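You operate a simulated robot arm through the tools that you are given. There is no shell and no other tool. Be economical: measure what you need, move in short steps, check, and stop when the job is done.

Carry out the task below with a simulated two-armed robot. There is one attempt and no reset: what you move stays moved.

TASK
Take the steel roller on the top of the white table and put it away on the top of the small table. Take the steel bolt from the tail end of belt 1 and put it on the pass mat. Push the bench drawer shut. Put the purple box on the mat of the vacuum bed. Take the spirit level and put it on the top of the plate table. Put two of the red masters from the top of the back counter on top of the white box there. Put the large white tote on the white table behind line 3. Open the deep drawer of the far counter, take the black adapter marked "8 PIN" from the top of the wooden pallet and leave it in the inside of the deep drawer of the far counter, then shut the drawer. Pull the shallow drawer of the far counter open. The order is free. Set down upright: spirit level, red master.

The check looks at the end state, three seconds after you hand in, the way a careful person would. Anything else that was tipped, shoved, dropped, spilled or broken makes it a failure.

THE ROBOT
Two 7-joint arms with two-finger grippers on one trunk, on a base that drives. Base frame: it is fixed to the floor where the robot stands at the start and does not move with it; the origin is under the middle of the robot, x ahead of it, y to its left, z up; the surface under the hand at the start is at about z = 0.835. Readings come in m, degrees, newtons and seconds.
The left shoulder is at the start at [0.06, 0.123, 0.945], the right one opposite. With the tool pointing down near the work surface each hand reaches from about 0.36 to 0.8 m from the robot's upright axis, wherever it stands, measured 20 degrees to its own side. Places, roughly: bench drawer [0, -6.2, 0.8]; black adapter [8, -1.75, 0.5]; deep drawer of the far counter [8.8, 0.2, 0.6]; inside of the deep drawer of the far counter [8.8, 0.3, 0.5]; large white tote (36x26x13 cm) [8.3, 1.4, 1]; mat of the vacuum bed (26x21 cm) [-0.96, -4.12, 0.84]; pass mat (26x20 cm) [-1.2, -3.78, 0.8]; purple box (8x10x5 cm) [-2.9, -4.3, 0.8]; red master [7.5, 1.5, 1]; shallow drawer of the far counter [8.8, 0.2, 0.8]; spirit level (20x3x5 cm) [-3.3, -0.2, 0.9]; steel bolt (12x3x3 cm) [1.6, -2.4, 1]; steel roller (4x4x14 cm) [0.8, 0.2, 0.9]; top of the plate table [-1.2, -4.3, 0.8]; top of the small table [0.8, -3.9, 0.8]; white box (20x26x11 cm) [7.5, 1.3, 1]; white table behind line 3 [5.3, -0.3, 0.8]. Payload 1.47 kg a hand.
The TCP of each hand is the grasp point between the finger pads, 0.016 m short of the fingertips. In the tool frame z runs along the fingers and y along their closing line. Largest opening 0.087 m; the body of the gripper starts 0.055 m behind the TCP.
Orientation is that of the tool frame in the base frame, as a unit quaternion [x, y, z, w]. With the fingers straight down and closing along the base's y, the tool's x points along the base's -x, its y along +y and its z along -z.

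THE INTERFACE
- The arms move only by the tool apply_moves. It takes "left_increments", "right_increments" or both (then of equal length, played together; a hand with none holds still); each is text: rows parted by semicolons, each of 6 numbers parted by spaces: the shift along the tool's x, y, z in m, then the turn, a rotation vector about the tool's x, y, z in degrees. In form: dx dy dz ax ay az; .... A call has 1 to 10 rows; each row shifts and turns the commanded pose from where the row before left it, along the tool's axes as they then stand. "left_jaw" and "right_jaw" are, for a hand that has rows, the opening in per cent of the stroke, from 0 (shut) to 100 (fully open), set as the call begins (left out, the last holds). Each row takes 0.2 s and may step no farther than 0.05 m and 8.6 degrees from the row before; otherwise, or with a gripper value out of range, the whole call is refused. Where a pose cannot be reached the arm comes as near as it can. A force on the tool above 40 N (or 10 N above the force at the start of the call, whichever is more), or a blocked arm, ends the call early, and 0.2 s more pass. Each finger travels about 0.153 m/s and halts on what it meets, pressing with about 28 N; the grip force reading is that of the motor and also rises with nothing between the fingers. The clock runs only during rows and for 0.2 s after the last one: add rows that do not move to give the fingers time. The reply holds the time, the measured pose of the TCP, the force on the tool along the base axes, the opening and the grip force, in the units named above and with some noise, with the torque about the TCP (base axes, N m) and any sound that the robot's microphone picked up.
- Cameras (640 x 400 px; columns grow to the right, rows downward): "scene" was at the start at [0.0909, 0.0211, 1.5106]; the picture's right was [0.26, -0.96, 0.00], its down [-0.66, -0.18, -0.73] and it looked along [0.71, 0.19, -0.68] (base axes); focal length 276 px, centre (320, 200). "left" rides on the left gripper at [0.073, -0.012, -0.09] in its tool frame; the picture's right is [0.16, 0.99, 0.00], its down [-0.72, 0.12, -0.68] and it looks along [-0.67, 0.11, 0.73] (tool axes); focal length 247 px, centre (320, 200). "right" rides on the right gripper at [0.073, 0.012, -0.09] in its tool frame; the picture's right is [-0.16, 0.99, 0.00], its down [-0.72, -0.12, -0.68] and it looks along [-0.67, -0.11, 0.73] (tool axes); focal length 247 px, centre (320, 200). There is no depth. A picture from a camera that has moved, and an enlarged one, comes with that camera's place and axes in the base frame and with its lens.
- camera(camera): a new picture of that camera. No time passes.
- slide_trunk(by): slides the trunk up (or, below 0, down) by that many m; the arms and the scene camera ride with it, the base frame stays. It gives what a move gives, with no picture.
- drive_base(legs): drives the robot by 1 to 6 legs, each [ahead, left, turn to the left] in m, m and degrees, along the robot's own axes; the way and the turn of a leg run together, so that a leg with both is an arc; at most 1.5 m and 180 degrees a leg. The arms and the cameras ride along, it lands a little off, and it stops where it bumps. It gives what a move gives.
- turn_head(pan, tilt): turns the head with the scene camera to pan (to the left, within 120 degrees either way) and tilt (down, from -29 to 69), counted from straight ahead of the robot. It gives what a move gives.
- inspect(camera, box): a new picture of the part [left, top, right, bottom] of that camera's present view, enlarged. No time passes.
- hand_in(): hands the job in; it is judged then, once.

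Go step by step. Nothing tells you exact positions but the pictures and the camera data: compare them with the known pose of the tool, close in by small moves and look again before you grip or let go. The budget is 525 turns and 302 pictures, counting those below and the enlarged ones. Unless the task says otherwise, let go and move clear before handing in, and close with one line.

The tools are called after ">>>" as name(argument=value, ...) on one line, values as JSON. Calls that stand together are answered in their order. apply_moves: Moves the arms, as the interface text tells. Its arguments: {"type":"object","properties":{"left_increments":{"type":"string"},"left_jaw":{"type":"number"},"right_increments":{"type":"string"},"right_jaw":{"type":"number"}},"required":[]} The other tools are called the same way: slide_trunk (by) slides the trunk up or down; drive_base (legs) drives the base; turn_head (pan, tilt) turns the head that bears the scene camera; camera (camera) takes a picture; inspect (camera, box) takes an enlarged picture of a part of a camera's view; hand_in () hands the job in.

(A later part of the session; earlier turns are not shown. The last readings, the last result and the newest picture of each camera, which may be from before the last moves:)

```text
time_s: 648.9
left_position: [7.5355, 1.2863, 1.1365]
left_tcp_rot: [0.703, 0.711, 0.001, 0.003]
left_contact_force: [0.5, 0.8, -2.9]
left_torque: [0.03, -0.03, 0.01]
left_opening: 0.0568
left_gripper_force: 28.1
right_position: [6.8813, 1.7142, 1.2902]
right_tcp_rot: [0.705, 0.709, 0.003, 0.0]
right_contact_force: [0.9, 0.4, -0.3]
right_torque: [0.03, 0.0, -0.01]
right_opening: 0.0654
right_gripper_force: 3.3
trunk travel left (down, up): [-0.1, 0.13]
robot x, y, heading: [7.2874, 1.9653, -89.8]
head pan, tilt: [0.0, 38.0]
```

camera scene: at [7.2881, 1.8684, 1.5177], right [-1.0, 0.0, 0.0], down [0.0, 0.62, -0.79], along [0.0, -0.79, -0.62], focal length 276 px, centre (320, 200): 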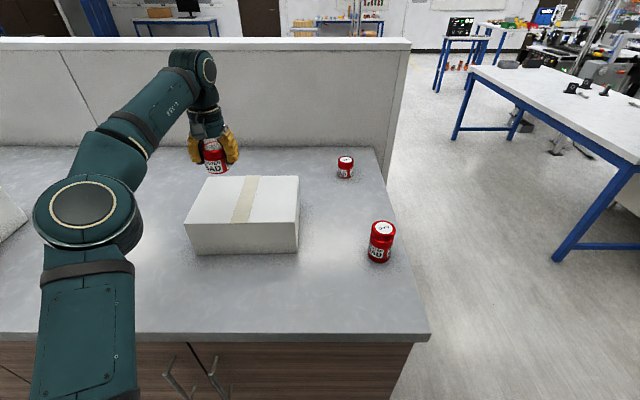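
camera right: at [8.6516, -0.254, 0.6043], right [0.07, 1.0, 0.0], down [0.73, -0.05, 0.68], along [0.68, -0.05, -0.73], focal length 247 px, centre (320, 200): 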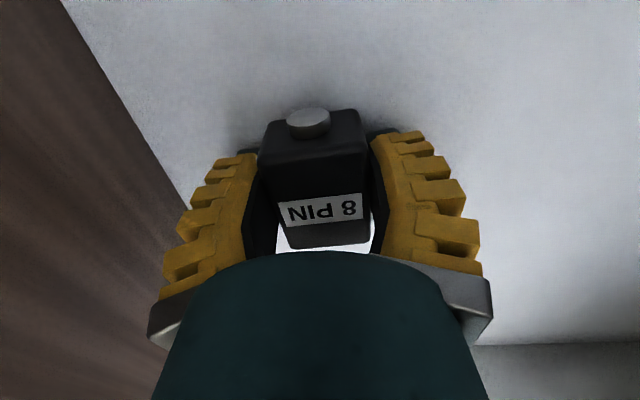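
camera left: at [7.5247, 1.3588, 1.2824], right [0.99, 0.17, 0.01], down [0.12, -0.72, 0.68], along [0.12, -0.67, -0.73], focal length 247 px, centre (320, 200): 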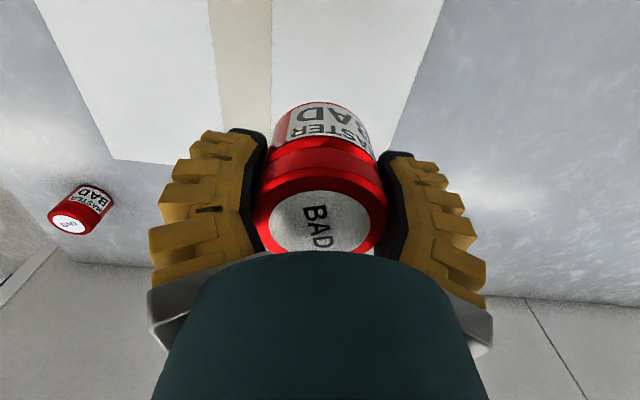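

>>> apply_moves(left_increments="0 0 0.006 0 0 0;0 0 0 0 0 0")

>>> apply_moves(left_increments="0 0 0.004 0 0 0;0 0 0 0 0 0")

```text
time_s: 649.5
left_position: [7.536, 1.2862, 1.1308]
left_tcp_rot: [0.703, 0.711, 0.001, 0.002]
left_contact_force: [-0.8, 0.3, -3.7]
left_torque: [-0.01, 0.01, 0.01]
left_opening: 0.057
left_gripper_force: 27.9
right_position: [6.8809, 1.7143, 1.2908]
right_tcp_rot: [0.706, 0.708, 0.003, 0.001]
right_contact_force: [0.7, 0.1, -0.1]
right_torque: [0.01, 0.0, -0.03]
right_opening: 0.0653
right_gripper_force: 3.5
trunk travel left (down, up): [-0.1, 0.13]
robot x, y, heading: [7.2881, 1.9627, -89.4]
head pan, tilt: [0.0, 38.0]
```

```text
time_s: 650.1
left_position: [7.5364, 1.2853, 1.1274]
left_tcp_rot: [0.702, 0.712, 0.002, 0.003]
left_contact_force: [0.3, 0.0, -2.3]
left_torque: [-0.03, 0.0, -0.04]
left_opening: 0.0568
left_gripper_force: 28.3
right_position: [6.8813, 1.7138, 1.2902]
right_tcp_rot: [0.705, 0.709, 0.004, 0.001]
right_contact_force: [0.3, -0.3, -0.5]
right_torque: [0.0, -0.02, 0.03]
right_opening: 0.0652
right_gripper_force: 3.0
trunk travel left (down, up): [-0.1, 0.13]
robot x, y, heading: [7.2846, 1.9671, -89.9]
head pan, tilt: [0.0, 38.0]
```

>>> apply_moves(left_increments="0 0 0.004 0 0 0;0 0 0 0 0 0")

>>> apply_moves(left_increments="0 0 0.003 0 0 0;0 0 0 0 0 0")

>>> inspect(camera="scene", box=[160, 110, 320, 230])

```text
time_s: 650.7
left_position: [7.5371, 1.2851, 1.1223]
left_tcp_rot: [0.702, 0.712, 0.001, 0.004]
left_contact_force: [-0.8, -0.3, -3.9]
left_torque: [0.0, -0.01, 0.02]
left_opening: 0.0571
left_gripper_force: 27.9
right_position: [6.8808, 1.7131, 1.2903]
right_tcp_rot: [0.705, 0.709, 0.003, 0.0]
right_contact_force: [-0.2, -0.2, 1.6]
right_torque: [0.04, -0.01, 0.01]
right_opening: 0.0656
right_gripper_force: 3.3
trunk travel left (down, up): [-0.1, 0.13]
robot x, y, heading: [7.2856, 1.9659, -90.0]
head pan, tilt: [0.0, 38.0]
```

```text
time_s: 651.3
left_position: [7.5358, 1.2856, 1.1206]
left_tcp_rot: [0.703, 0.712, 0.002, 0.003]
left_contact_force: [0.3, -1.4, -2.1]
left_torque: [-0.02, -0.01, -0.01]
left_opening: 0.0569
left_gripper_force: 27.8
right_position: [6.8809, 1.714, 1.2906]
right_tcp_rot: [0.705, 0.709, 0.003, 0.001]
right_contact_force: [0.2, -0.2, 0.4]
right_torque: [-0.01, 0.0, -0.02]
right_opening: 0.0653
right_gripper_force: 3.2
trunk travel left (down, up): [-0.1, 0.13]
robot x, y, heading: [7.284, 1.9666, -89.9]
head pan, tilt: [0.0, 38.0]
```

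```text
3.33 times, centred on (240, 170) of scene
camera zoom: at [7.2879, 1.8674, 1.5176], right [-1.0, 0.0, 0.0], down [0.0, 0.62, -0.79], along [0.0, -0.79, -0.62], focal length 921 px, centre (587, 300)
```

zoom: 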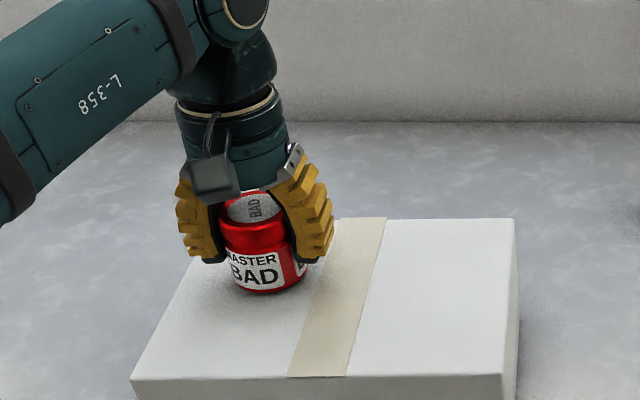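

>>> apply_moves(left_increments="0 0 0.003 0 0 0;0 0 0 0 0 0")

>>> apply_moves(left_increments="0 0 0.003 0 0 0;0 0 0 0 0 0")

```text
time_s: 651.9
left_position: [7.5375, 1.2857, 1.1171]
left_tcp_rot: [0.702, 0.712, 0.001, 0.003]
left_contact_force: [0.1, -0.6, -2.4]
left_torque: [0.03, -0.03, 0.02]
left_opening: 0.0567
left_gripper_force: 27.5
right_position: [6.8811, 1.7144, 1.2897]
right_tcp_rot: [0.705, 0.709, 0.003, 0.001]
right_contact_force: [-0.1, 0.1, -0.1]
right_torque: [0.04, 0.02, -0.01]
right_opening: 0.0653
right_gripper_force: 3.3
trunk travel left (down, up): [-0.1, 0.13]
robot x, y, heading: [7.2875, 1.9638, -90.0]
head pan, tilt: [0.0, 38.0]
```

```text
time_s: 652.5
left_position: [7.5364, 1.2858, 1.1144]
left_tcp_rot: [0.703, 0.711, 0.001, 0.003]
left_contact_force: [1.4, -3.9, 7.9]
left_torque: [0.11, 0.14, 0.03]
left_opening: 0.0567
left_gripper_force: 28.0
right_position: [6.8813, 1.7142, 1.2898]
right_tcp_rot: [0.705, 0.709, 0.002, 0.0]
right_contact_force: [-0.1, -0.7, -0.2]
right_torque: [-0.02, 0.03, -0.03]
right_opening: 0.0655
right_gripper_force: 3.4
trunk travel left (down, up): [-0.1, 0.13]
robot x, y, heading: [7.2838, 1.9659, -89.9]
head pan, tilt: [0.0, 38.0]
```

Contact on the box. Release and rise.

>>> apply_moves(left_increments="0 0 0 0 0 0;0 0 0 0 0 0;0 0 0 0 0 0", left_jaw=90)

>>> apply_moves(left_increments="0 0 -0.02 0 0 0;0 0 -0.04 0 0 0;0 0 -0.04 0 0 0;0.02 0 -0.04 0 0 0;0.045 0.02 0 0 0 0;0.045 0.02 0 0 0 0;0.045 0.02 0 0 0 0;0.045 0.02 0 0 0 0;0.045 0 0 0 0 0", left_jaw=90)

>>> camera(camera="scene")

```text
time_s: 653.3
left_position: [7.5366, 1.2864, 1.1136]
left_tcp_rot: [0.703, 0.711, 0.002, 0.003]
left_contact_force: [-0.4, -0.5, -0.5]
left_torque: [0.0, -0.02, 0.01]
left_opening: 0.0802
left_gripper_force: 1.2
right_position: [6.8817, 1.7152, 1.29]
right_tcp_rot: [0.706, 0.709, 0.003, 0.001]
right_contact_force: [-0.5, -1.0, -0.4]
right_torque: [-0.02, -0.03, -0.02]
right_opening: 0.0654
right_gripper_force: 3.4
trunk travel left (down, up): [-0.1, 0.13]
robot x, y, heading: [7.2906, 1.9648, -89.5]
head pan, tilt: [0.0, 38.0]
```

```text
time_s: 655.3
left_position: [7.6164, 1.5331, 1.2562]
left_tcp_rot: [0.704, 0.71, 0.002, 0.003]
left_contact_force: [-0.3, -0.6, -0.2]
left_torque: [-0.06, 0.03, -0.03]
left_opening: 0.0802
left_gripper_force: 1.3
right_position: [6.8819, 1.716, 1.2904]
right_tcp_rot: [0.705, 0.709, 0.002, 0.0]
right_contact_force: [0.3, -0.5, 0.1]
right_torque: [-0.01, 0.01, -0.04]
right_opening: 0.0655
right_gripper_force: 3.2
trunk travel left (down, up): [-0.1, 0.13]
robot x, y, heading: [7.2861, 1.9648, -89.9]
head pan, tilt: [0.0, 38.0]
```

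```text
113 pictures are left
camera scene: at [7.2885, 1.8688, 1.5177], right [-1.0, 0.0, 0.0], down [0.0, 0.61, -0.79], along [0.0, -0.79, -0.61], focal length 276 px, centre (320, 200)
```

scene: 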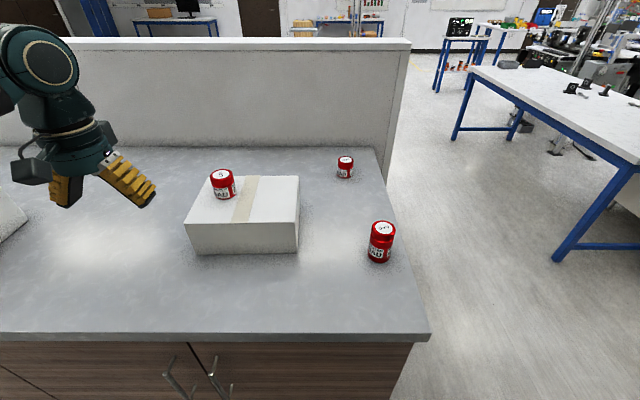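

First jar stands on the box. Now jar A at (7.133, 1.393) with the right hand.

>>> apply_moves(right_increments="-0.0357 0.028 0 0 0 0;-0.0357 0.028 0 0 0 0;-0.0357 0.028 0 0 0 0;-0.0357 0.028 0 0 0 0;-0.0357 0.028 0 0 0 0;-0.0357 0.028 0 0 0 0;-0.0357 0.028 0 0 0 0;-0.0357 0.028 0 0 0 0;-0.0357 0.028 0 0 0 0;0 0 0.045 0 0 0", right_jaw=100)

>>> apply_moves(right_increments="0 0 0.045 0 0 0;0 0 0.045 0 0 0;0 0 0 0 0 0", right_jaw=100)

>>> camera(camera="right")

```text
time_s: 657.5
left_position: [7.6147, 1.5316, 1.2562]
left_tcp_rot: [0.702, 0.712, 0.001, 0.004]
left_contact_force: [0.6, 1.1, -0.3]
left_torque: [-0.01, -0.02, 0.02]
left_opening: 0.0804
left_gripper_force: 1.3
right_position: [7.1341, 1.3961, 1.243]
right_tcp_rot: [0.705, 0.709, 0.003, 0.001]
right_contact_force: [-0.4, -0.7, 0.5]
right_torque: [-0.03, -0.02, 0.02]
right_opening: 0.087
right_gripper_force: 0.1
trunk travel left (down, up): [-0.1, 0.13]
robot x, y, heading: [7.285, 1.9653, -89.8]
head pan, tilt: [0.0, 38.0]
```

```text
time_s: 658.3
left_position: [7.616, 1.5321, 1.2557]
left_tcp_rot: [0.704, 0.711, 0.003, 0.003]
left_contact_force: [-0.2, -0.4, 0.5]
left_torque: [-0.03, 0.01, -0.02]
left_opening: 0.0804
left_gripper_force: 0.8
right_position: [7.1354, 1.3964, 1.1521]
right_tcp_rot: [0.705, 0.709, 0.004, 0.001]
right_contact_force: [0.3, 0.7, 0.1]
right_torque: [0.0, 0.0, 0.01]
right_opening: 0.0866
right_gripper_force: 0.1
trunk travel left (down, up): [-0.1, 0.13]
robot x, y, heading: [7.2835, 1.9629, -89.9]
head pan, tilt: [0.0, 38.0]
```

```text
112 pictures are left
camera right: at [7.145, 1.4697, 1.2442], right [0.99, -0.15, 0.0], down [-0.12, -0.73, 0.68], along [-0.1, -0.67, -0.74], focal length 247 px, centre (320, 200)
```

right: 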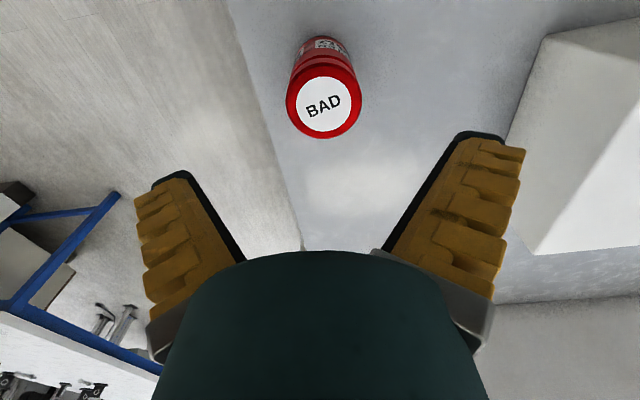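

>>> apply_moves(right_increments="0.002 0.004 0.04 0 0 0;0 0 0.04 0 0 0;0 0 0.04 0 0 0;0 0 0.012 0 0 0;0 0 0 0 0 0", right_jaw=100)

>>> camera(camera="right")

```text
time_s: 659.5
left_position: [7.6154, 1.5324, 1.2566]
left_tcp_rot: [0.702, 0.712, 0.001, 0.004]
left_contact_force: [-0.3, -0.5, 0.1]
left_torque: [0.0, 0.01, -0.01]
left_opening: 0.0803
left_gripper_force: 1.1
right_position: [7.1404, 1.4, 1.0241]
right_tcp_rot: [0.705, 0.709, 0.001, 0.004]
right_contact_force: [-4.7, -2.8, 24.2]
right_torque: [-0.09, -0.07, -0.03]
right_opening: 0.0887
right_gripper_force: 7.3
trunk travel left (down, up): [-0.1, 0.13]
robot x, y, heading: [7.2872, 1.9639, -90.1]
head pan, tilt: [0.0, 38.0]
```

```text
111 pictures are left
camera right: at [7.1505, 1.4733, 1.1145], right [0.99, -0.15, 0.01], down [-0.12, -0.72, 0.68], along [-0.1, -0.67, -0.73], focal length 247 px, centre (320, 200)
```

right: 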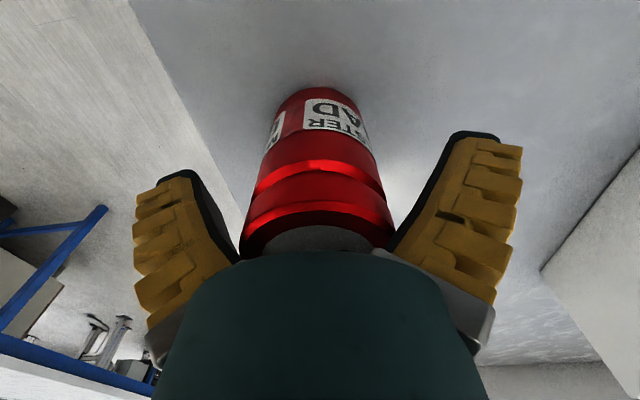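

The palm touched the taller jar's lid. Raise 1.5 cm, then grip.

>>> apply_moves(right_increments="0 0 -0.015 0 0 0;0 0 0 0 0 0", right_jaw=100)

>>> camera(camera="right")

>>> inspect(camera="scene", box=[320, 170, 440, 270])

```text
time_s: 660.1
left_position: [7.6154, 1.5312, 1.2561]
left_tcp_rot: [0.703, 0.711, 0.002, 0.002]
left_contact_force: [-0.1, -0.7, -0.5]
left_torque: [0.01, 0.0, -0.01]
left_opening: 0.0805
left_gripper_force: 1.7
right_position: [7.1408, 1.3983, 1.036]
right_tcp_rot: [0.705, 0.709, 0.004, -0.001]
right_contact_force: [0.0, 0.0, -0.2]
right_torque: [0.01, 0.0, 0.01]
right_opening: 0.0869
right_gripper_force: 0.1
trunk travel left (down, up): [-0.1, 0.13]
robot x, y, heading: [7.2855, 1.9653, -89.9]
head pan, tilt: [0.0, 38.0]
```

```text
110 pictures are left
camera right: at [7.1497, 1.4718, 1.1277], right [0.99, -0.15, 0.0], down [-0.12, -0.73, 0.68], along [-0.1, -0.67, -0.74], focal length 247 px, centre (320, 200)
```

right: 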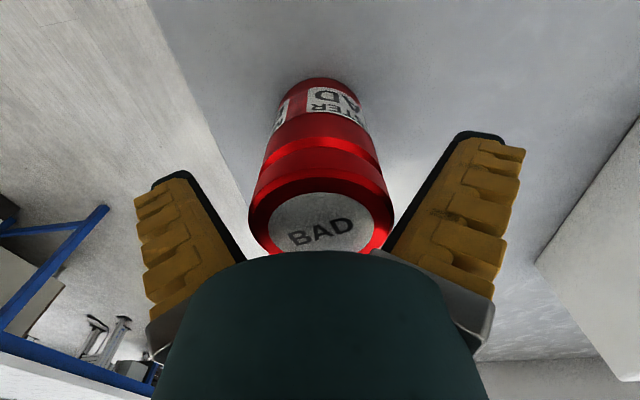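

```text
4.00 times, centred on (380, 220) of scene
camera zoom: at [7.2877, 1.8673, 1.5175], right [-1.0, 0.0, 0.0], down [0.0, 0.62, -0.79], along [0.0, -0.79, -0.62], focal length 1105 px, centre (80, 120)
```

zoom: 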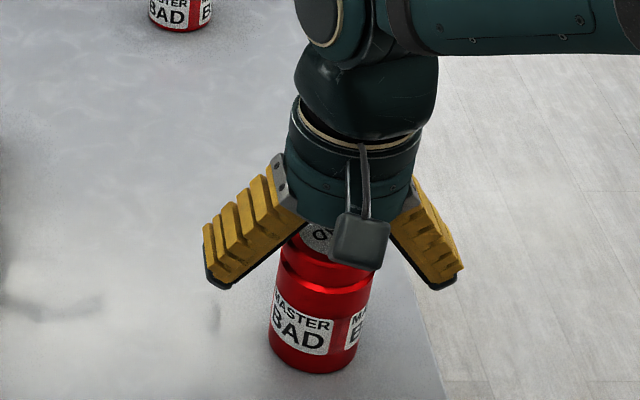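

Upright and undisturbed. Close and lift.

>>> apply_moves(right_increments="0 0 0 0 0 0;0 0 0 0 0 0;0 0 0 0 0 0", right_jaw=0)

>>> apply_moves(right_increments="0 0 -0.02 0 0 0;0 0 -0.04 0 0 0;0 0 -0.04 0 0 0;0 0 -0.04 0 0 0;0 0 -0.04 0 0 0;0 0 -0.03 0 0 0", right_jaw=0)

>>> camera(camera="right")

```text
time_s: 660.9
left_position: [7.6165, 1.531, 1.2564]
left_tcp_rot: [0.703, 0.711, 0.002, 0.004]
left_contact_force: [-0.5, 0.4, -0.6]
left_torque: [0.0, -0.04, 0.0]
left_opening: 0.0805
left_gripper_force: 1.6
right_position: [7.1388, 1.3985, 1.0365]
right_tcp_rot: [0.705, 0.709, 0.003, 0.0]
right_contact_force: [-0.3, -0.2, -0.2]
right_torque: [-0.01, 0.04, -0.03]
right_opening: 0.0582
right_gripper_force: 27.6
trunk travel left (down, up): [-0.1, 0.13]
robot x, y, heading: [7.2854, 1.9654, -89.6]
head pan, tilt: [0.0, 38.0]
```

```text
time_s: 662.3
left_position: [7.6162, 1.531, 1.2554]
left_tcp_rot: [0.703, 0.711, 0.002, 0.003]
left_contact_force: [0.2, 1.0, 0.1]
left_torque: [-0.01, 0.02, -0.01]
left_opening: 0.0803
left_gripper_force: 1.1
right_position: [7.1398, 1.3994, 1.2471]
right_tcp_rot: [0.705, 0.709, 0.003, 0.0]
right_contact_force: [1.0, 0.1, -3.3]
right_torque: [0.01, -0.02, -0.01]
right_opening: 0.0579
right_gripper_force: 27.6
trunk travel left (down, up): [-0.1, 0.13]
robot x, y, heading: [7.2873, 1.9675, -89.9]
head pan, tilt: [0.0, 38.0]
```

```text
108 pictures are left
camera right: at [7.15, 1.4725, 1.3384], right [0.99, -0.15, 0.0], down [-0.12, -0.73, 0.68], along [-0.1, -0.67, -0.74], focal length 247 px, centre (320, 200)
```

right: 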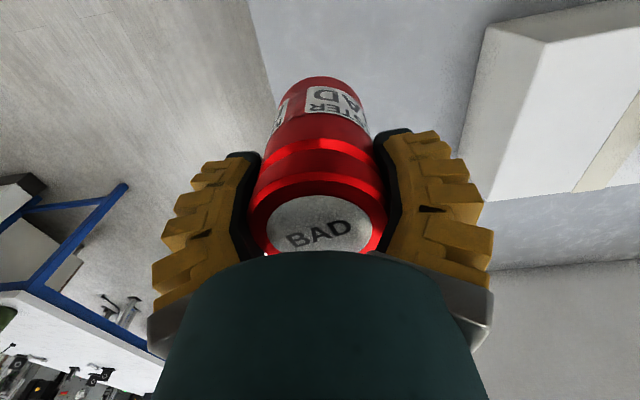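

Jar A held. Slide the base 0.27 m left so the box is on the right hand's side.

>>> drive_base(legs=[[0, 0.27, 0]])

>>> camera(camera="scene")

```text
time_s: 665.4
left_position: [7.8957, 1.5311, 1.2555]
left_tcp_rot: [0.703, 0.711, 0.002, 0.003]
left_contact_force: [0.5, 0.4, -0.4]
left_torque: [0.02, -0.01, -0.01]
left_opening: 0.0804
left_gripper_force: 0.7
right_position: [7.4192, 1.3997, 1.2459]
right_tcp_rot: [0.706, 0.708, 0.003, 0.001]
right_contact_force: [0.0, -0.4, -4.5]
right_torque: [-0.01, -0.03, 0.01]
right_opening: 0.0573
right_gripper_force: 28.3
trunk travel left (down, up): [-0.1, 0.13]
robot x, y, heading: [7.5633, 1.9666, -89.9]
head pan, tilt: [0.0, 38.0]
```

```text
107 pictures are left
camera scene: at [7.5673, 1.868, 1.5176], right [-1.0, 0.0, 0.0], down [0.0, 0.62, -0.79], along [0.0, -0.79, -0.62], focal length 276 px, centre (320, 200)
```

scene: 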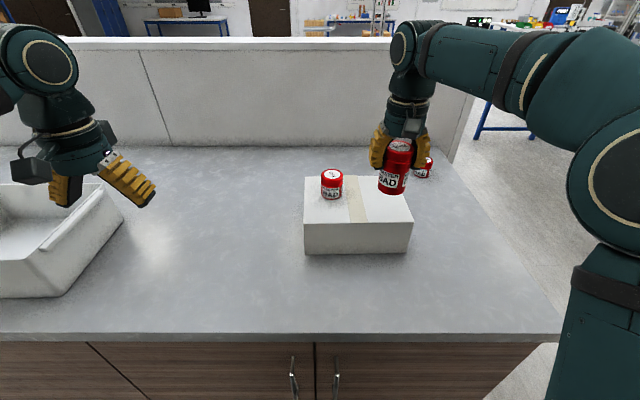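

>>> apply_moves(right_increments="-0.037 -0.001 0 0 0 0;-0.037 -0.001 0 0 0 0;-0.037 -0.001 0 0 0 0;0 0 0.03 0 0 0;0 0 0.03 0 0 0;0 0 0.015 0 0 0;0 0 0 0 0 0")

>>> inspect(camera="scene", box=[280, 120, 440, 260])

```text
time_s: 667.0
left_position: [7.8954, 1.5312, 1.2556]
left_tcp_rot: [0.704, 0.711, 0.002, 0.003]
left_contact_force: [-0.1, 0.6, -0.8]
left_torque: [0.0, 0.04, 0.02]
left_opening: 0.0801
left_gripper_force: 1.2
right_position: [7.4177, 1.2882, 1.1698]
right_tcp_rot: [0.706, 0.708, 0.004, 0.0]
right_contact_force: [0.3, 0.5, -4.1]
right_torque: [0.02, 0.0, -0.01]
right_opening: 0.0574
right_gripper_force: 28.0
trunk travel left (down, up): [-0.1, 0.13]
robot x, y, heading: [7.5648, 1.9644, -89.7]
head pan, tilt: [0.0, 38.0]
```

```text
2.86 times, centred on (360, 190) of scene
camera zoom: at [7.5671, 1.8673, 1.5175], right [-1.0, 0.0, 0.0], down [0.0, 0.62, -0.79], along [0.0, -0.79, -0.62], focal length 789 px, centre (206, 229)
```

zoom: 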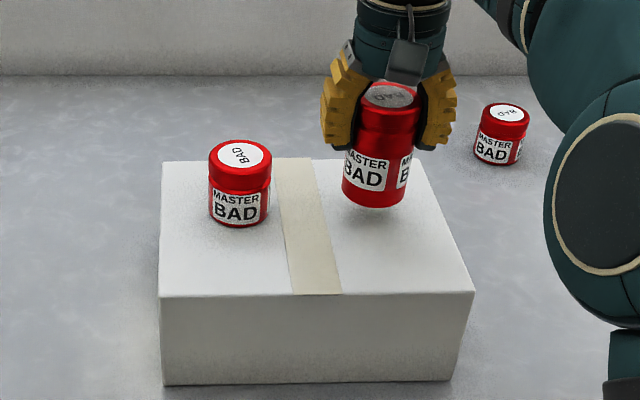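

Good placement. Lower stepwise to contact (expected ≈1.146).

>>> apply_moves(right_increments="0 0 0.008 0 0 0;0 0 0.006 0 0 0;0 0 0 0 0 0")

>>> apply_moves(right_increments="0 0 0.004 0 0 0;0 0 0 0 0 0")

```text
time_s: 667.8
left_position: [7.894, 1.531, 1.2551]
left_tcp_rot: [0.703, 0.711, 0.002, 0.003]
left_contact_force: [0.8, 0.6, -0.1]
left_torque: [-0.01, -0.02, 0.0]
left_opening: 0.0801
left_gripper_force: 1.1
right_position: [7.4176, 1.2877, 1.1578]
right_tcp_rot: [0.705, 0.709, 0.003, 0.001]
right_contact_force: [0.3, -0.4, -3.9]
right_torque: [0.02, 0.01, -0.01]
right_opening: 0.057
right_gripper_force: 27.4
trunk travel left (down, up): [-0.1, 0.13]
robot x, y, heading: [7.5651, 1.964, -90.1]
head pan, tilt: [0.0, 38.0]
```

```text
time_s: 668.4
left_position: [7.8951, 1.5314, 1.2545]
left_tcp_rot: [0.704, 0.71, 0.002, 0.003]
left_contact_force: [-0.8, 0.4, -0.1]
left_torque: [0.01, -0.03, 0.01]
left_opening: 0.0802
left_gripper_force: 1.5
right_position: [7.4176, 1.2889, 1.1531]
right_tcp_rot: [0.706, 0.709, 0.003, 0.001]
right_contact_force: [0.7, 0.4, -2.6]
right_torque: [0.0, 0.01, -0.02]
right_opening: 0.0572
right_gripper_force: 28.2
trunk travel left (down, up): [-0.1, 0.13]
robot x, y, heading: [7.5678, 1.9662, -89.8]
head pan, tilt: [0.0, 38.0]
```

>>> apply_moves(right_increments="0 0 0.004 0 0 0;0 0 0 0 0 0")

>>> apply_moves(right_increments="0 0 0.003 0 0 0;0 0 0 0 0 0")

```text
time_s: 669.0
left_position: [7.8945, 1.5321, 1.2555]
left_tcp_rot: [0.703, 0.711, 0.002, 0.003]
left_contact_force: [0.0, 0.4, 0.0]
left_torque: [-0.01, 0.02, -0.01]
left_opening: 0.0804
left_gripper_force: 1.8
right_position: [7.4172, 1.2878, 1.1488]
right_tcp_rot: [0.706, 0.708, 0.004, 0.0]
right_contact_force: [0.6, -0.1, -3.4]
right_torque: [0.01, 0.01, 0.0]
right_opening: 0.0573
right_gripper_force: 27.9
trunk travel left (down, up): [-0.1, 0.13]
robot x, y, heading: [7.5638, 1.9675, -90.0]
head pan, tilt: [0.0, 38.0]
```

```text
time_s: 669.6
left_position: [7.8948, 1.5324, 1.2544]
left_tcp_rot: [0.704, 0.71, 0.002, 0.004]
left_contact_force: [-0.6, -0.1, 1.4]
left_torque: [-0.01, -0.01, -0.02]
left_opening: 0.0804
left_gripper_force: 1.8
right_position: [7.4177, 1.2886, 1.1467]
right_tcp_rot: [0.705, 0.709, 0.003, 0.001]
right_contact_force: [-0.6, -0.3, -3.5]
right_torque: [0.02, -0.01, 0.02]
right_opening: 0.0572
right_gripper_force: 28.4
trunk travel left (down, up): [-0.1, 0.13]
robot x, y, heading: [7.5676, 1.9656, -89.9]
head pan, tilt: [0.0, 38.0]
```

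>>> apply_moves(right_increments="0 0 0.003 0 0 0;0 0 0 0 0 0")

>>> apply_moves(right_increments="0 0 0.002 0 0 0;0 0 0 0 0 0")

```text
time_s: 670.2
left_position: [7.8957, 1.5326, 1.2565]
left_tcp_rot: [0.704, 0.711, 0.001, 0.002]
left_contact_force: [-0.9, -0.7, 1.2]
left_torque: [0.0, 0.0, 0.0]
left_opening: 0.0804
left_gripper_force: 0.7
right_position: [7.4166, 1.2879, 1.146]
right_tcp_rot: [0.705, 0.709, 0.001, 0.003]
right_contact_force: [2.3, -3.5, 15.2]
right_torque: [-0.51, 0.35, 0.11]
right_opening: 0.057
right_gripper_force: 27.9
trunk travel left (down, up): [-0.1, 0.13]
robot x, y, heading: [7.5683, 1.9696, -89.9]
head pan, tilt: [0.0, 38.0]
```

```text
time_s: 670.8
left_position: [7.8955, 1.5335, 1.2562]
left_tcp_rot: [0.703, 0.711, 0.001, 0.003]
left_contact_force: [0.6, 1.4, -1.4]
left_torque: [-0.01, -0.01, 0.03]
left_opening: 0.0805
left_gripper_force: 1.3
right_position: [7.4181, 1.29, 1.1445]
right_tcp_rot: [0.706, 0.708, 0.001, 0.003]
right_contact_force: [2.9, -7.4, 29.8]
right_torque: [-0.21, 0.08, -0.13]
right_opening: 0.0571
right_gripper_force: 27.7
trunk travel left (down, up): [-0.1, 0.13]
robot x, y, heading: [7.5658, 1.9672, -89.8]
head pan, tilt: [0.0, 38.0]
```

Firm contact. Ease off 2 mm, release and rise.

>>> apply_moves(right_increments="0 0 -0.0015 0 0 0;0 0 0 0 0 0")

>>> apply_moves(right_increments="0 0 0 0 0 0;0 0 0 0 0 0;0 0 0 0 0 0", right_jaw=88)

>>> apply_moves(right_increments="0 0 -0.02 0 0 0;0 0 -0.04 0 0 0;0 0 -0.04 0 0 0;0 0 -0.04 0 0 0;0.03 0 -0.02 0 0 0;0.045 -0.02 0 0 0 0;0.045 -0.02 0 0 0 0;0.045 -0.02 0 0 0 0;0.045 0 0 0 0 0", right_jaw=88)

>>> camera(camera="scene")

```text
time_s: 671.4
left_position: [7.895, 1.5317, 1.2548]
left_tcp_rot: [0.704, 0.711, 0.001, 0.003]
left_contact_force: [-0.2, 0.0, 0.2]
left_torque: [0.01, 0.02, 0.02]
left_opening: 0.0801
left_gripper_force: 1.4
right_position: [7.4179, 1.2895, 1.1452]
right_tcp_rot: [0.706, 0.709, 0.002, 0.001]
right_contact_force: [2.3, -7.9, 26.3]
right_torque: [-0.37, -0.16, -0.07]
right_opening: 0.0567
right_gripper_force: 27.7
trunk travel left (down, up): [-0.1, 0.13]
robot x, y, heading: [7.5679, 1.9643, -90.2]
head pan, tilt: [0.0, 38.0]
```

```text
time_s: 672.2
left_position: [7.8949, 1.532, 1.2552]
left_tcp_rot: [0.704, 0.71, 0.002, 0.003]
left_contact_force: [0.4, 0.9, 0.0]
left_torque: [0.01, 0.0, 0.0]
left_opening: 0.0803
left_gripper_force: 1.1
right_position: [7.4163, 1.2902, 1.142]
right_tcp_rot: [0.706, 0.709, 0.003, 0.0]
right_contact_force: [-0.3, 0.4, -0.4]
right_torque: [-0.01, 0.04, -0.05]
right_opening: 0.079
right_gripper_force: 1.3
trunk travel left (down, up): [-0.1, 0.13]
robot x, y, heading: [7.569, 1.9656, -89.9]
head pan, tilt: [0.0, 38.0]
```

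```text
time_s: 674.2
left_position: [7.8957, 1.5321, 1.2554]
left_tcp_rot: [0.703, 0.711, 0.001, 0.004]
left_contact_force: [0.7, 0.3, 0.0]
left_torque: [-0.01, 0.0, -0.01]
left_opening: 0.0802
left_gripper_force: 1.6
right_position: [7.3532, 1.5074, 1.2731]
right_tcp_rot: [0.706, 0.708, 0.003, 0.001]
right_contact_force: [-0.6, 0.3, 0.2]
right_torque: [-0.03, 0.01, -0.03]
right_opening: 0.0788
right_gripper_force: 1.8
right hand out of reach, approached as far as the arm can: row 4
trunk travel left (down, up): [-0.1, 0.13]
robot x, y, heading: [7.5631, 1.9646, -89.7]
head pan, tilt: [0.0, 38.0]
```

```text
105 pictures are left
camera scene: at [7.5674, 1.8699, 1.5178], right [-1.0, 0.0, 0.0], down [0.0, 0.61, -0.79], along [0.0, -0.79, -0.61], focal length 276 px, centre (320, 200)
```

scene: 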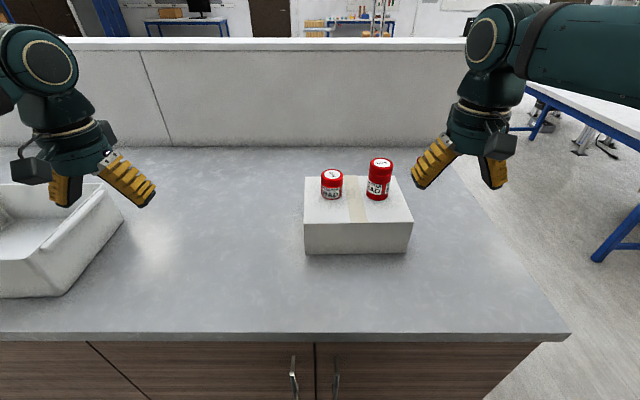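

Both jars stand on the box. Now the tote: slide left (east) to it and look.

>>> drive_base(legs=[[-0.05, 0.72, 0]])

>>> turn_head(pan=0, tilt=42)

>>> camera(camera="scene")

```text
time_s: 681.0
left_position: [8.6263, 1.5897, 1.2555]
left_tcp_rot: [0.7, 0.714, 0.001, 0.003]
left_contact_force: [0.7, 0.5, -0.1]
left_torque: [-0.01, -0.01, -0.02]
left_opening: 0.0804
left_gripper_force: 1.1
right_position: [8.0854, 1.5578, 1.2716]
right_tcp_rot: [0.702, 0.713, 0.004, 0.001]
right_contact_force: [0.1, 0.0, -0.2]
right_torque: [0.01, 0.02, 0.06]
right_opening: 0.0787
right_gripper_force: 1.6
trunk travel left (down, up): [-0.1, 0.13]
robot x, y, heading: [8.297, 2.0158, -89.3]
head pan, tilt: [0.0, 38.0]
```

```text
time_s: 681.6
left_position: [8.6267, 1.5883, 1.2549]
left_tcp_rot: [0.7, 0.715, 0.002, 0.002]
left_contact_force: [0.1, -0.4, 0.1]
left_torque: [0.0, -0.02, 0.0]
left_opening: 0.0803
left_gripper_force: 1.4
right_position: [8.0836, 1.5565, 1.2729]
right_tcp_rot: [0.702, 0.712, 0.003, 0.001]
right_contact_force: [0.1, 0.6, -0.7]
right_torque: [-0.01, -0.01, 0.0]
right_opening: 0.0787
right_gripper_force: 1.1
trunk travel left (down, up): [-0.1, 0.13]
robot x, y, heading: [8.2908, 2.0157, -89.3]
head pan, tilt: [0.0, 42.0]
```

```text
104 pictures are left
camera scene: at [8.2956, 1.9249, 1.5117], right [-1.0, -0.01, 0.0], down [-0.01, 0.67, -0.74], along [0.01, -0.74, -0.67], focal length 276 px, centre (320, 200)
```

scene: 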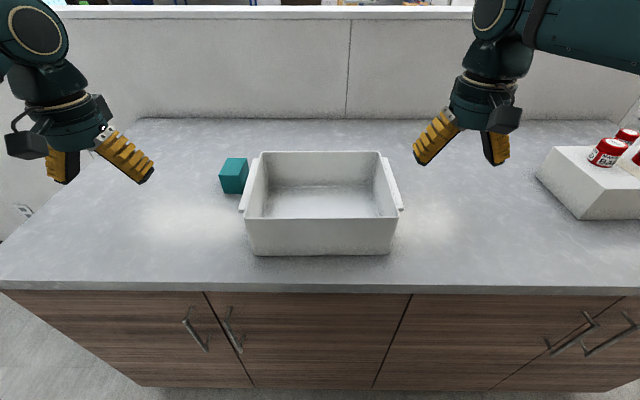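

Tote: x 8.125–8.48, y 1.26–1.51, rim z≈1.09, empty, with a teal cube near its back-left. I'll grip both short walls from above with both hands at y≈1.385. Move both over the walls.

>>> apply_moves(left_increments="-0.0333 -0.0255 0 0 0 0;-0.0333 -0.0255 0 0 0 0;-0.0333 -0.0255 0 0 0 0;-0.0333 -0.0255 0 0 0 0;-0.0333 -0.0255 0 0 0 0;-0.0333 -0.0255 0 0 0 0;0 0 0.035 0 0 0;0 0 0.03 0 0 0", right_increments="-0.0287 0.0068 0 0 0 0;-0.0287 0.0068 0 0 0 0;-0.0287 0.0068 0 0 0 0;-0.0287 0.0068 0 0 0 0;-0.0287 0.0068 0 0 0 0;-0.0287 0.0068 0 0 0 0;0 0 0.04 0 0 0;0 0 0.04 0 0 0", left_jaw=70, right_jaw=70)

>>> camera(camera="left")

>>> camera(camera="right")

>>> camera(camera="scene")

```text
time_s: 683.4
left_position: [8.4756, 1.3847, 1.1858]
left_tcp_rot: [0.7, 0.714, 0.003, 0.002]
left_contact_force: [-0.7, -0.8, -0.8]
left_torque: [0.01, -0.01, 0.02]
left_opening: 0.0654
left_gripper_force: 3.5
right_position: [8.1276, 1.3832, 1.1913]
right_tcp_rot: [0.702, 0.712, 0.004, 0.0]
right_contact_force: [0.4, -0.7, 0.1]
right_torque: [0.01, -0.01, -0.01]
right_opening: 0.0652
right_gripper_force: 3.1
trunk travel left (down, up): [-0.1, 0.13]
robot x, y, heading: [8.2942, 2.0182, -89.2]
head pan, tilt: [0.0, 42.0]
```

```text
103 pictures are left
camera left: at [8.4623, 1.457, 1.2775], right [0.98, 0.18, 0.01], down [0.13, -0.72, 0.68], along [0.13, -0.67, -0.73], focal length 247 px, centre (320, 200)
```

left: 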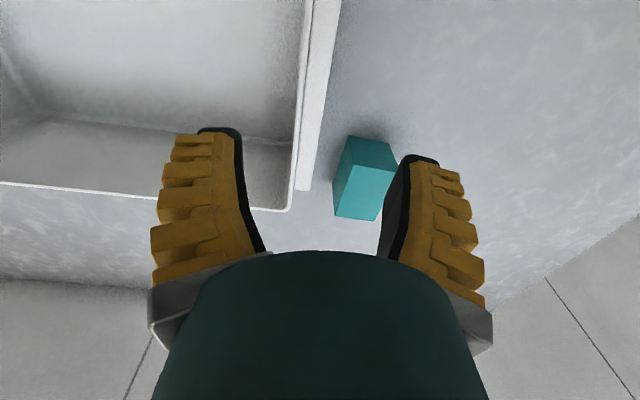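

```text
102 pictures are left
camera right: at [8.1371, 1.458, 1.2831], right [0.99, -0.14, 0.0], down [-0.11, -0.73, 0.68], along [-0.09, -0.67, -0.74], focal length 247 px, centre (320, 200)
```

right: 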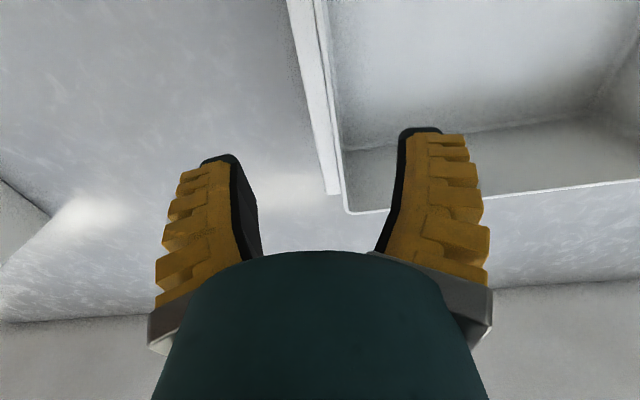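

```text
101 pictures are left
camera scene: at [8.295, 1.923, 1.5115], right [-1.0, -0.01, 0.0], down [-0.01, 0.67, -0.74], along [0.01, -0.74, -0.67], focal length 276 px, centre (320, 200)
```

scene: 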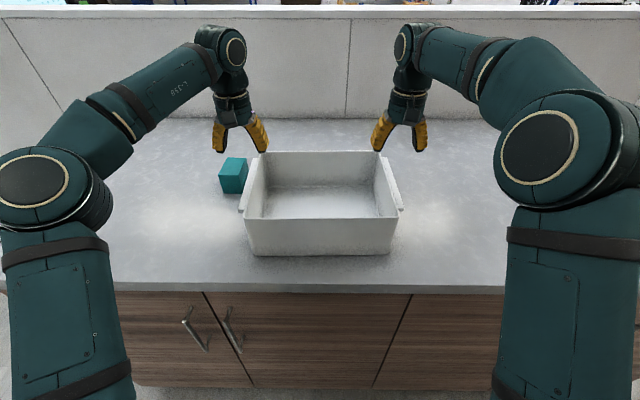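

Both hands are centred over the walls. Descend together to TCP z≈1.075.

>>> apply_moves(left_increments="0 -0.003 0.03 0 0 0;0 0 0.03 0 0 0;0 0 0.03 0 0 0;0 0 0.02 0 0 0;0 0 0 0 0 0", right_increments="0 0.003 0.03 0 0 0;0 0 0.03 0 0 0;0 0 0.03 0 0 0;0 0 0.026 0 0 0;0 0 0 0 0 0")

>>> camera(camera="left")

>>> camera(camera="right")

```text
time_s: 684.6
left_position: [8.4727, 1.3846, 1.079]
left_tcp_rot: [0.7, 0.714, 0.001, 0.003]
left_contact_force: [1.4, 0.4, -0.6]
left_torque: [0.02, 0.02, 0.0]
left_opening: 0.0652
left_gripper_force: 3.5
right_position: [8.1294, 1.3877, 1.0727]
right_tcp_rot: [0.702, 0.712, 0.002, 0.0]
right_contact_force: [0.5, 0.3, 0.1]
right_torque: [-0.01, 0.0, -0.01]
right_opening: 0.0654
right_gripper_force: 3.1
trunk travel left (down, up): [-0.1, 0.13]
robot x, y, heading: [8.2901, 2.0177, -89.4]
head pan, tilt: [0.0, 42.0]
```

```text
100 pictures are left
camera left: at [8.4597, 1.4573, 1.1698], right [0.98, 0.18, 0.01], down [0.13, -0.72, 0.68], along [0.13, -0.67, -0.73], focal length 247 px, centre (320, 200)
```

left: 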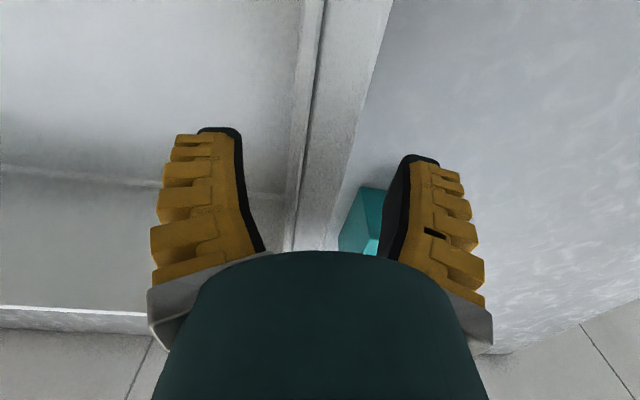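

```text
99 pictures are left
camera right: at [8.1394, 1.4608, 1.1648], right [0.99, -0.14, 0.0], down [-0.11, -0.73, 0.68], along [-0.09, -0.67, -0.74], focal length 247 px, centre (320, 200)
```

right: 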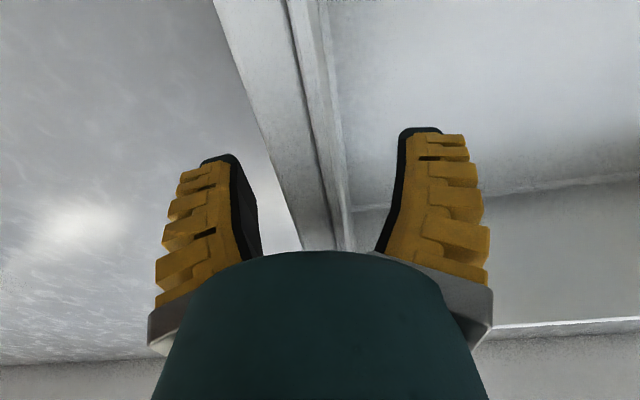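

Both hands straddle the walls and rails. Close both.

>>> apply_moves(left_increments="0 0 0 0 0 0;0 0 0 0 0 0;0 0 0 0 0 0;0 0 0 0 0 0", right_increments="0 0 0 0 0 0;0 0 0 0 0 0;0 0 0 0 0 0;0 0 0 0 0 0", left_jaw=0, right_jaw=0)

>>> camera(camera="left")

>>> camera(camera="right")

```text
time_s: 685.6
left_position: [8.4697, 1.3862, 1.0796]
left_tcp_rot: [0.701, 0.713, 0.0, 0.001]
left_contact_force: [-34.9, -2.2, 2.2]
left_torque: [-0.09, 0.53, 0.16]
left_opening: 0.0094
left_gripper_force: 28.1
right_position: [8.1344, 1.3875, 1.0745]
right_tcp_rot: [0.701, 0.713, 0.005, 0.002]
right_contact_force: [33.8, 0.2, -0.4]
right_torque: [0.41, -0.58, 0.23]
right_opening: 0.0074
right_gripper_force: 27.7
trunk travel left (down, up): [-0.1, 0.13]
robot x, y, heading: [8.293, 2.0218, -89.1]
head pan, tilt: [0.0, 42.0]
```

```text
98 pictures are left
camera left: at [8.4571, 1.4574, 1.1711], right [0.98, 0.17, 0.0], down [0.13, -0.72, 0.68], along [0.12, -0.67, -0.73], focal length 247 px, centre (320, 200)
```

left: 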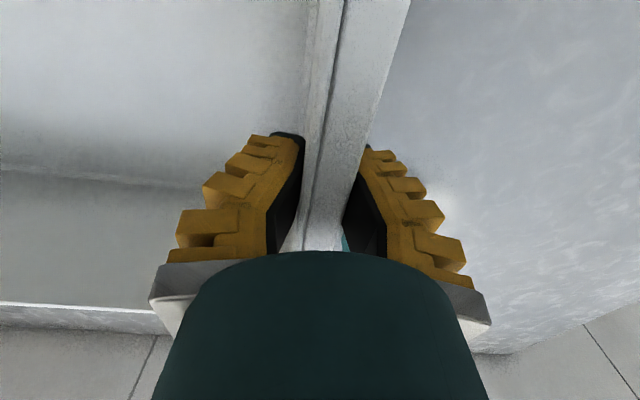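

```text
97 pictures are left
camera right: at [8.1423, 1.4607, 1.1655], right [0.99, -0.14, 0.01], down [-0.11, -0.73, 0.68], along [-0.09, -0.67, -0.74], focal length 247 px, centre (320, 200)
```

right: 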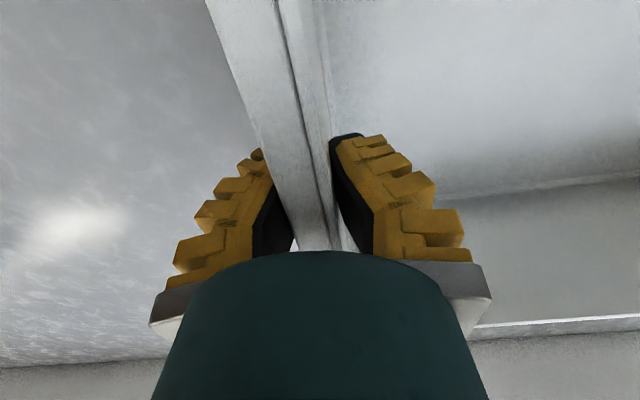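

Gripped, with inward tension. Relax by moving each hand inward a few mm, then lift together.

>>> apply_moves(left_increments="0 -0.004 0 0 0 0;0 0 0 0 0 0", right_increments="0 0.004 0 0 0 0;0 0 0 0 0 0")

>>> apply_moves(left_increments="0 0 -0.01 0 0 0;0 0 -0.02 0 0 0;0 0 -0.02 0 0 0;0 0 0 0 0 0", right_increments="0 0 -0.01 0 0 0;0 0 -0.02 0 0 0;0 0 -0.02 0 0 0;0 0 0 0 0 0")

>>> camera(camera="scene")

```text
time_s: 686.2
left_position: [8.4697, 1.3853, 1.0788]
left_tcp_rot: [0.699, 0.715, 0.003, 0.003]
left_contact_force: [-23.0, 0.3, 1.9]
left_torque: [0.03, 0.54, 0.08]
left_opening: 0.0119
left_gripper_force: 28.4
right_position: [8.136, 1.3858, 1.0739]
right_tcp_rot: [0.703, 0.712, 0.003, 0.001]
right_contact_force: [22.2, 0.7, -0.2]
right_torque: [-0.15, -0.63, 0.2]
right_opening: 0.0079
right_gripper_force: 27.8
trunk travel left (down, up): [-0.1, 0.13]
robot x, y, heading: [8.2914, 2.0162, -89.3]
head pan, tilt: [0.0, 42.0]
```

```text
time_s: 687.2
left_position: [8.47, 1.3835, 1.1292]
left_tcp_rot: [0.7, 0.714, 0.002, 0.002]
left_contact_force: [-17.3, -0.3, -2.9]
left_torque: [0.1, 0.56, 0.05]
left_opening: 0.0117
left_gripper_force: 28.0
right_position: [8.1367, 1.3864, 1.1268]
right_tcp_rot: [0.702, 0.712, 0.004, 0.0]
right_contact_force: [16.9, -0.3, -1.3]
right_torque: [-0.22, -0.59, 0.17]
right_opening: 0.0081
right_gripper_force: 27.5
trunk travel left (down, up): [-0.1, 0.13]
robot x, y, heading: [8.2974, 2.0195, -89.3]
head pan, tilt: [0.0, 42.0]
```

```text
96 pictures are left
camera scene: at [8.2957, 1.9241, 1.5116], right [-1.0, -0.01, 0.0], down [-0.01, 0.67, -0.74], along [0.01, -0.74, -0.67], focal length 276 px, centre (320, 200)
```

scene: 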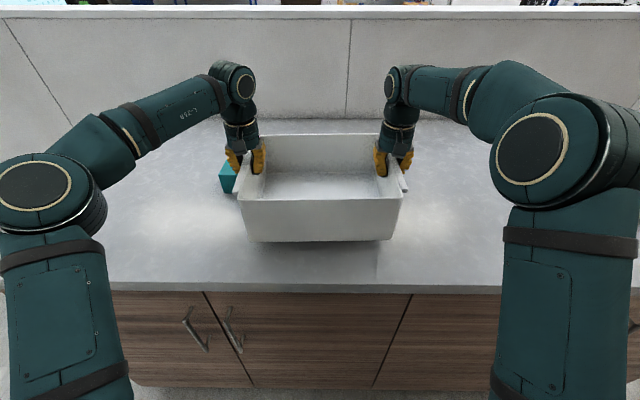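

Tote lifted cleanly. Raise 5 cm more and draw it 5 cm closer.

>>> apply_moves(left_increments="0 0 -0.025 0 0 0;0 0 -0.025 0 0 0;0.025 0 0 0 0 0;0.025 0 0 0 0 0;0 0 0 0 0 0", right_increments="0 0 -0.025 0 0 0;0 0 -0.025 0 0 0;0.025 0 0 0 0 0;0.025 0 0 0 0 0;0 0 0 0 0 0")

>>> drive_base(legs=[[-0.25, 0, 0], [0, 0, -90.7]])

>>> camera(camera="scene")

```text
time_s: 688.4
left_position: [8.4699, 1.435, 1.1778]
left_tcp_rot: [0.7, 0.714, 0.001, 0.002]
left_contact_force: [-24.4, -2.6, -3.1]
left_torque: [-0.28, 0.5, 0.19]
left_opening: 0.0098
left_gripper_force: 27.8
right_position: [8.1351, 1.4345, 1.1733]
right_tcp_rot: [0.702, 0.712, 0.003, 0.0]
right_contact_force: [25.9, 0.7, -2.9]
right_torque: [0.23, -0.58, 0.36]
right_opening: 0.0076
right_gripper_force: 27.7
trunk travel left (down, up): [-0.1, 0.13]
robot x, y, heading: [8.2946, 2.0174, -89.5]
head pan, tilt: [0.0, 42.0]
```

```text
time_s: 694.1
left_position: [7.7064, 2.1, 1.178]
left_tcp_rot: [1.0, 0.012, 0.0, 0.003]
left_contact_force: [-1.2, 26.3, -3.2]
left_torque: [0.51, -0.04, 0.1]
left_opening: 0.0094
left_gripper_force: 27.7
right_position: [7.706, 2.4353, 1.1739]
right_tcp_rot: [1.0, 0.01, 0.002, 0.003]
right_contact_force: [1.0, -26.4, -1.9]
right_torque: [-0.6, 0.11, 0.23]
right_opening: 0.0069
right_gripper_force: 28.0
trunk travel left (down, up): [-0.1, 0.13]
robot x, y, heading: [8.2932, 2.2824, -179.1]
head pan, tilt: [0.0, 42.0]
```

```text
95 pictures are left
camera scene: at [8.1981, 2.2777, 1.5116], right [-0.02, 1.0, 0.0], down [0.67, 0.01, -0.74], along [-0.74, -0.01, -0.67], focal length 276 px, centre (320, 200)
```

scene: 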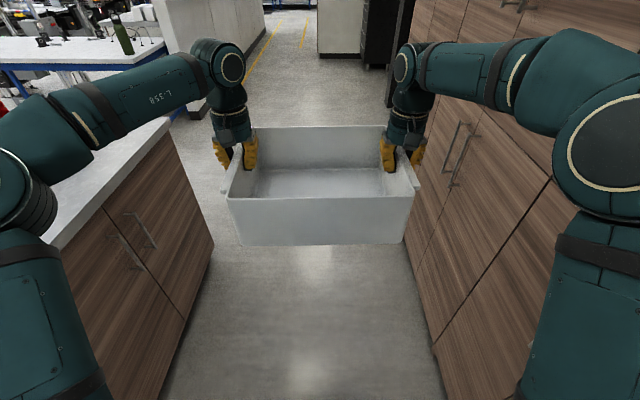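

Clear. Drive west to x≈6.6, keeping mid-aisle, then slide south to beside the white table.

>>> drive_base(legs=[[0.85, 0.08, -0.9], [0.85, 0, 0], [0, 1.3, 0], [0, 1.0, 0]])

>>> camera(camera="scene")

```text
time_s: 722.6
left_position: [6.0245, -0.2931, 1.177]
left_tcp_rot: [1.0, 0.005, 0.0, 0.002]
left_contact_force: [-1.2, 21.2, -2.6]
left_torque: [0.44, 0.01, 0.13]
left_opening: 0.0097
left_gripper_force: 27.8
right_position: [6.0273, 0.0395, 1.1748]
right_tcp_rot: [1.0, 0.003, 0.002, 0.004]
right_contact_force: [0.3, -21.5, -2.4]
right_torque: [-0.53, 0.06, 0.2]
right_opening: 0.0062
right_gripper_force: 28.4
trunk travel left (down, up): [-0.1, 0.13]
robot x, y, heading: [6.6144, -0.1243, -179.5]
head pan, tilt: [0.0, 42.0]
```

```text
94 pictures are left
camera scene: at [6.5185, -0.1236, 1.5116], right [0.0, 1.0, 0.0], down [0.67, 0.0, -0.74], along [-0.74, 0.0, -0.67], focal length 276 px, centre (320, 200)
```

scene: 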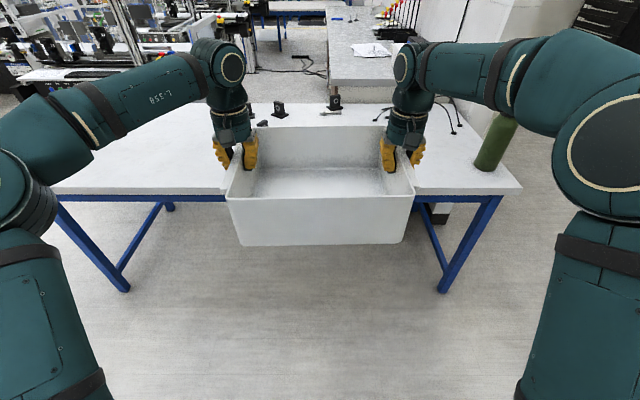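

>>> turn_head(pan=25, tilt=35)

>>> camera(camera="scene")

```text
time_s: 723.5
left_position: [6.0253, -0.2934, 1.1771]
left_tcp_rot: [1.0, 0.004, 0.0, 0.002]
left_contact_force: [-1.1, 11.5, -2.6]
left_torque: [0.54, 0.04, 0.09]
left_opening: 0.0119
left_gripper_force: 27.8
right_position: [6.0288, 0.0398, 1.1741]
right_tcp_rot: [1.0, 0.004, 0.002, 0.005]
right_contact_force: [1.2, -10.6, -2.1]
right_torque: [-0.66, -0.02, 0.28]
right_opening: 0.0067
right_gripper_force: 28.1
trunk travel left (down, up): [-0.1, 0.13]
robot x, y, heading: [6.6077, -0.1226, -179.8]
head pan, tilt: [25.0, 35.0]
```

```text
93 pictures are left
camera scene: at [6.5224, -0.1606, 1.5221], right [-0.42, 0.91, 0.0], down [0.52, 0.24, -0.82], along [-0.74, -0.35, -0.57], focal length 276 px, centre (320, 200)
```

scene: 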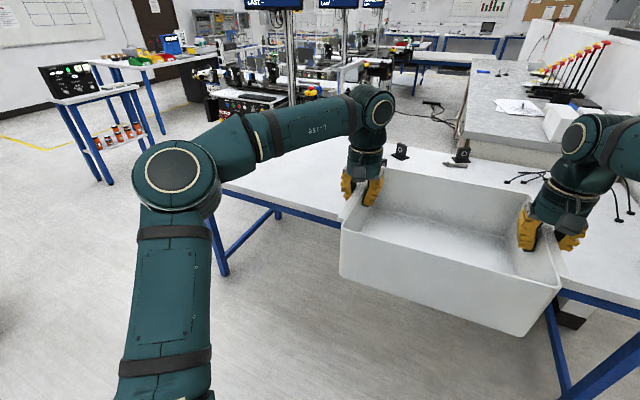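

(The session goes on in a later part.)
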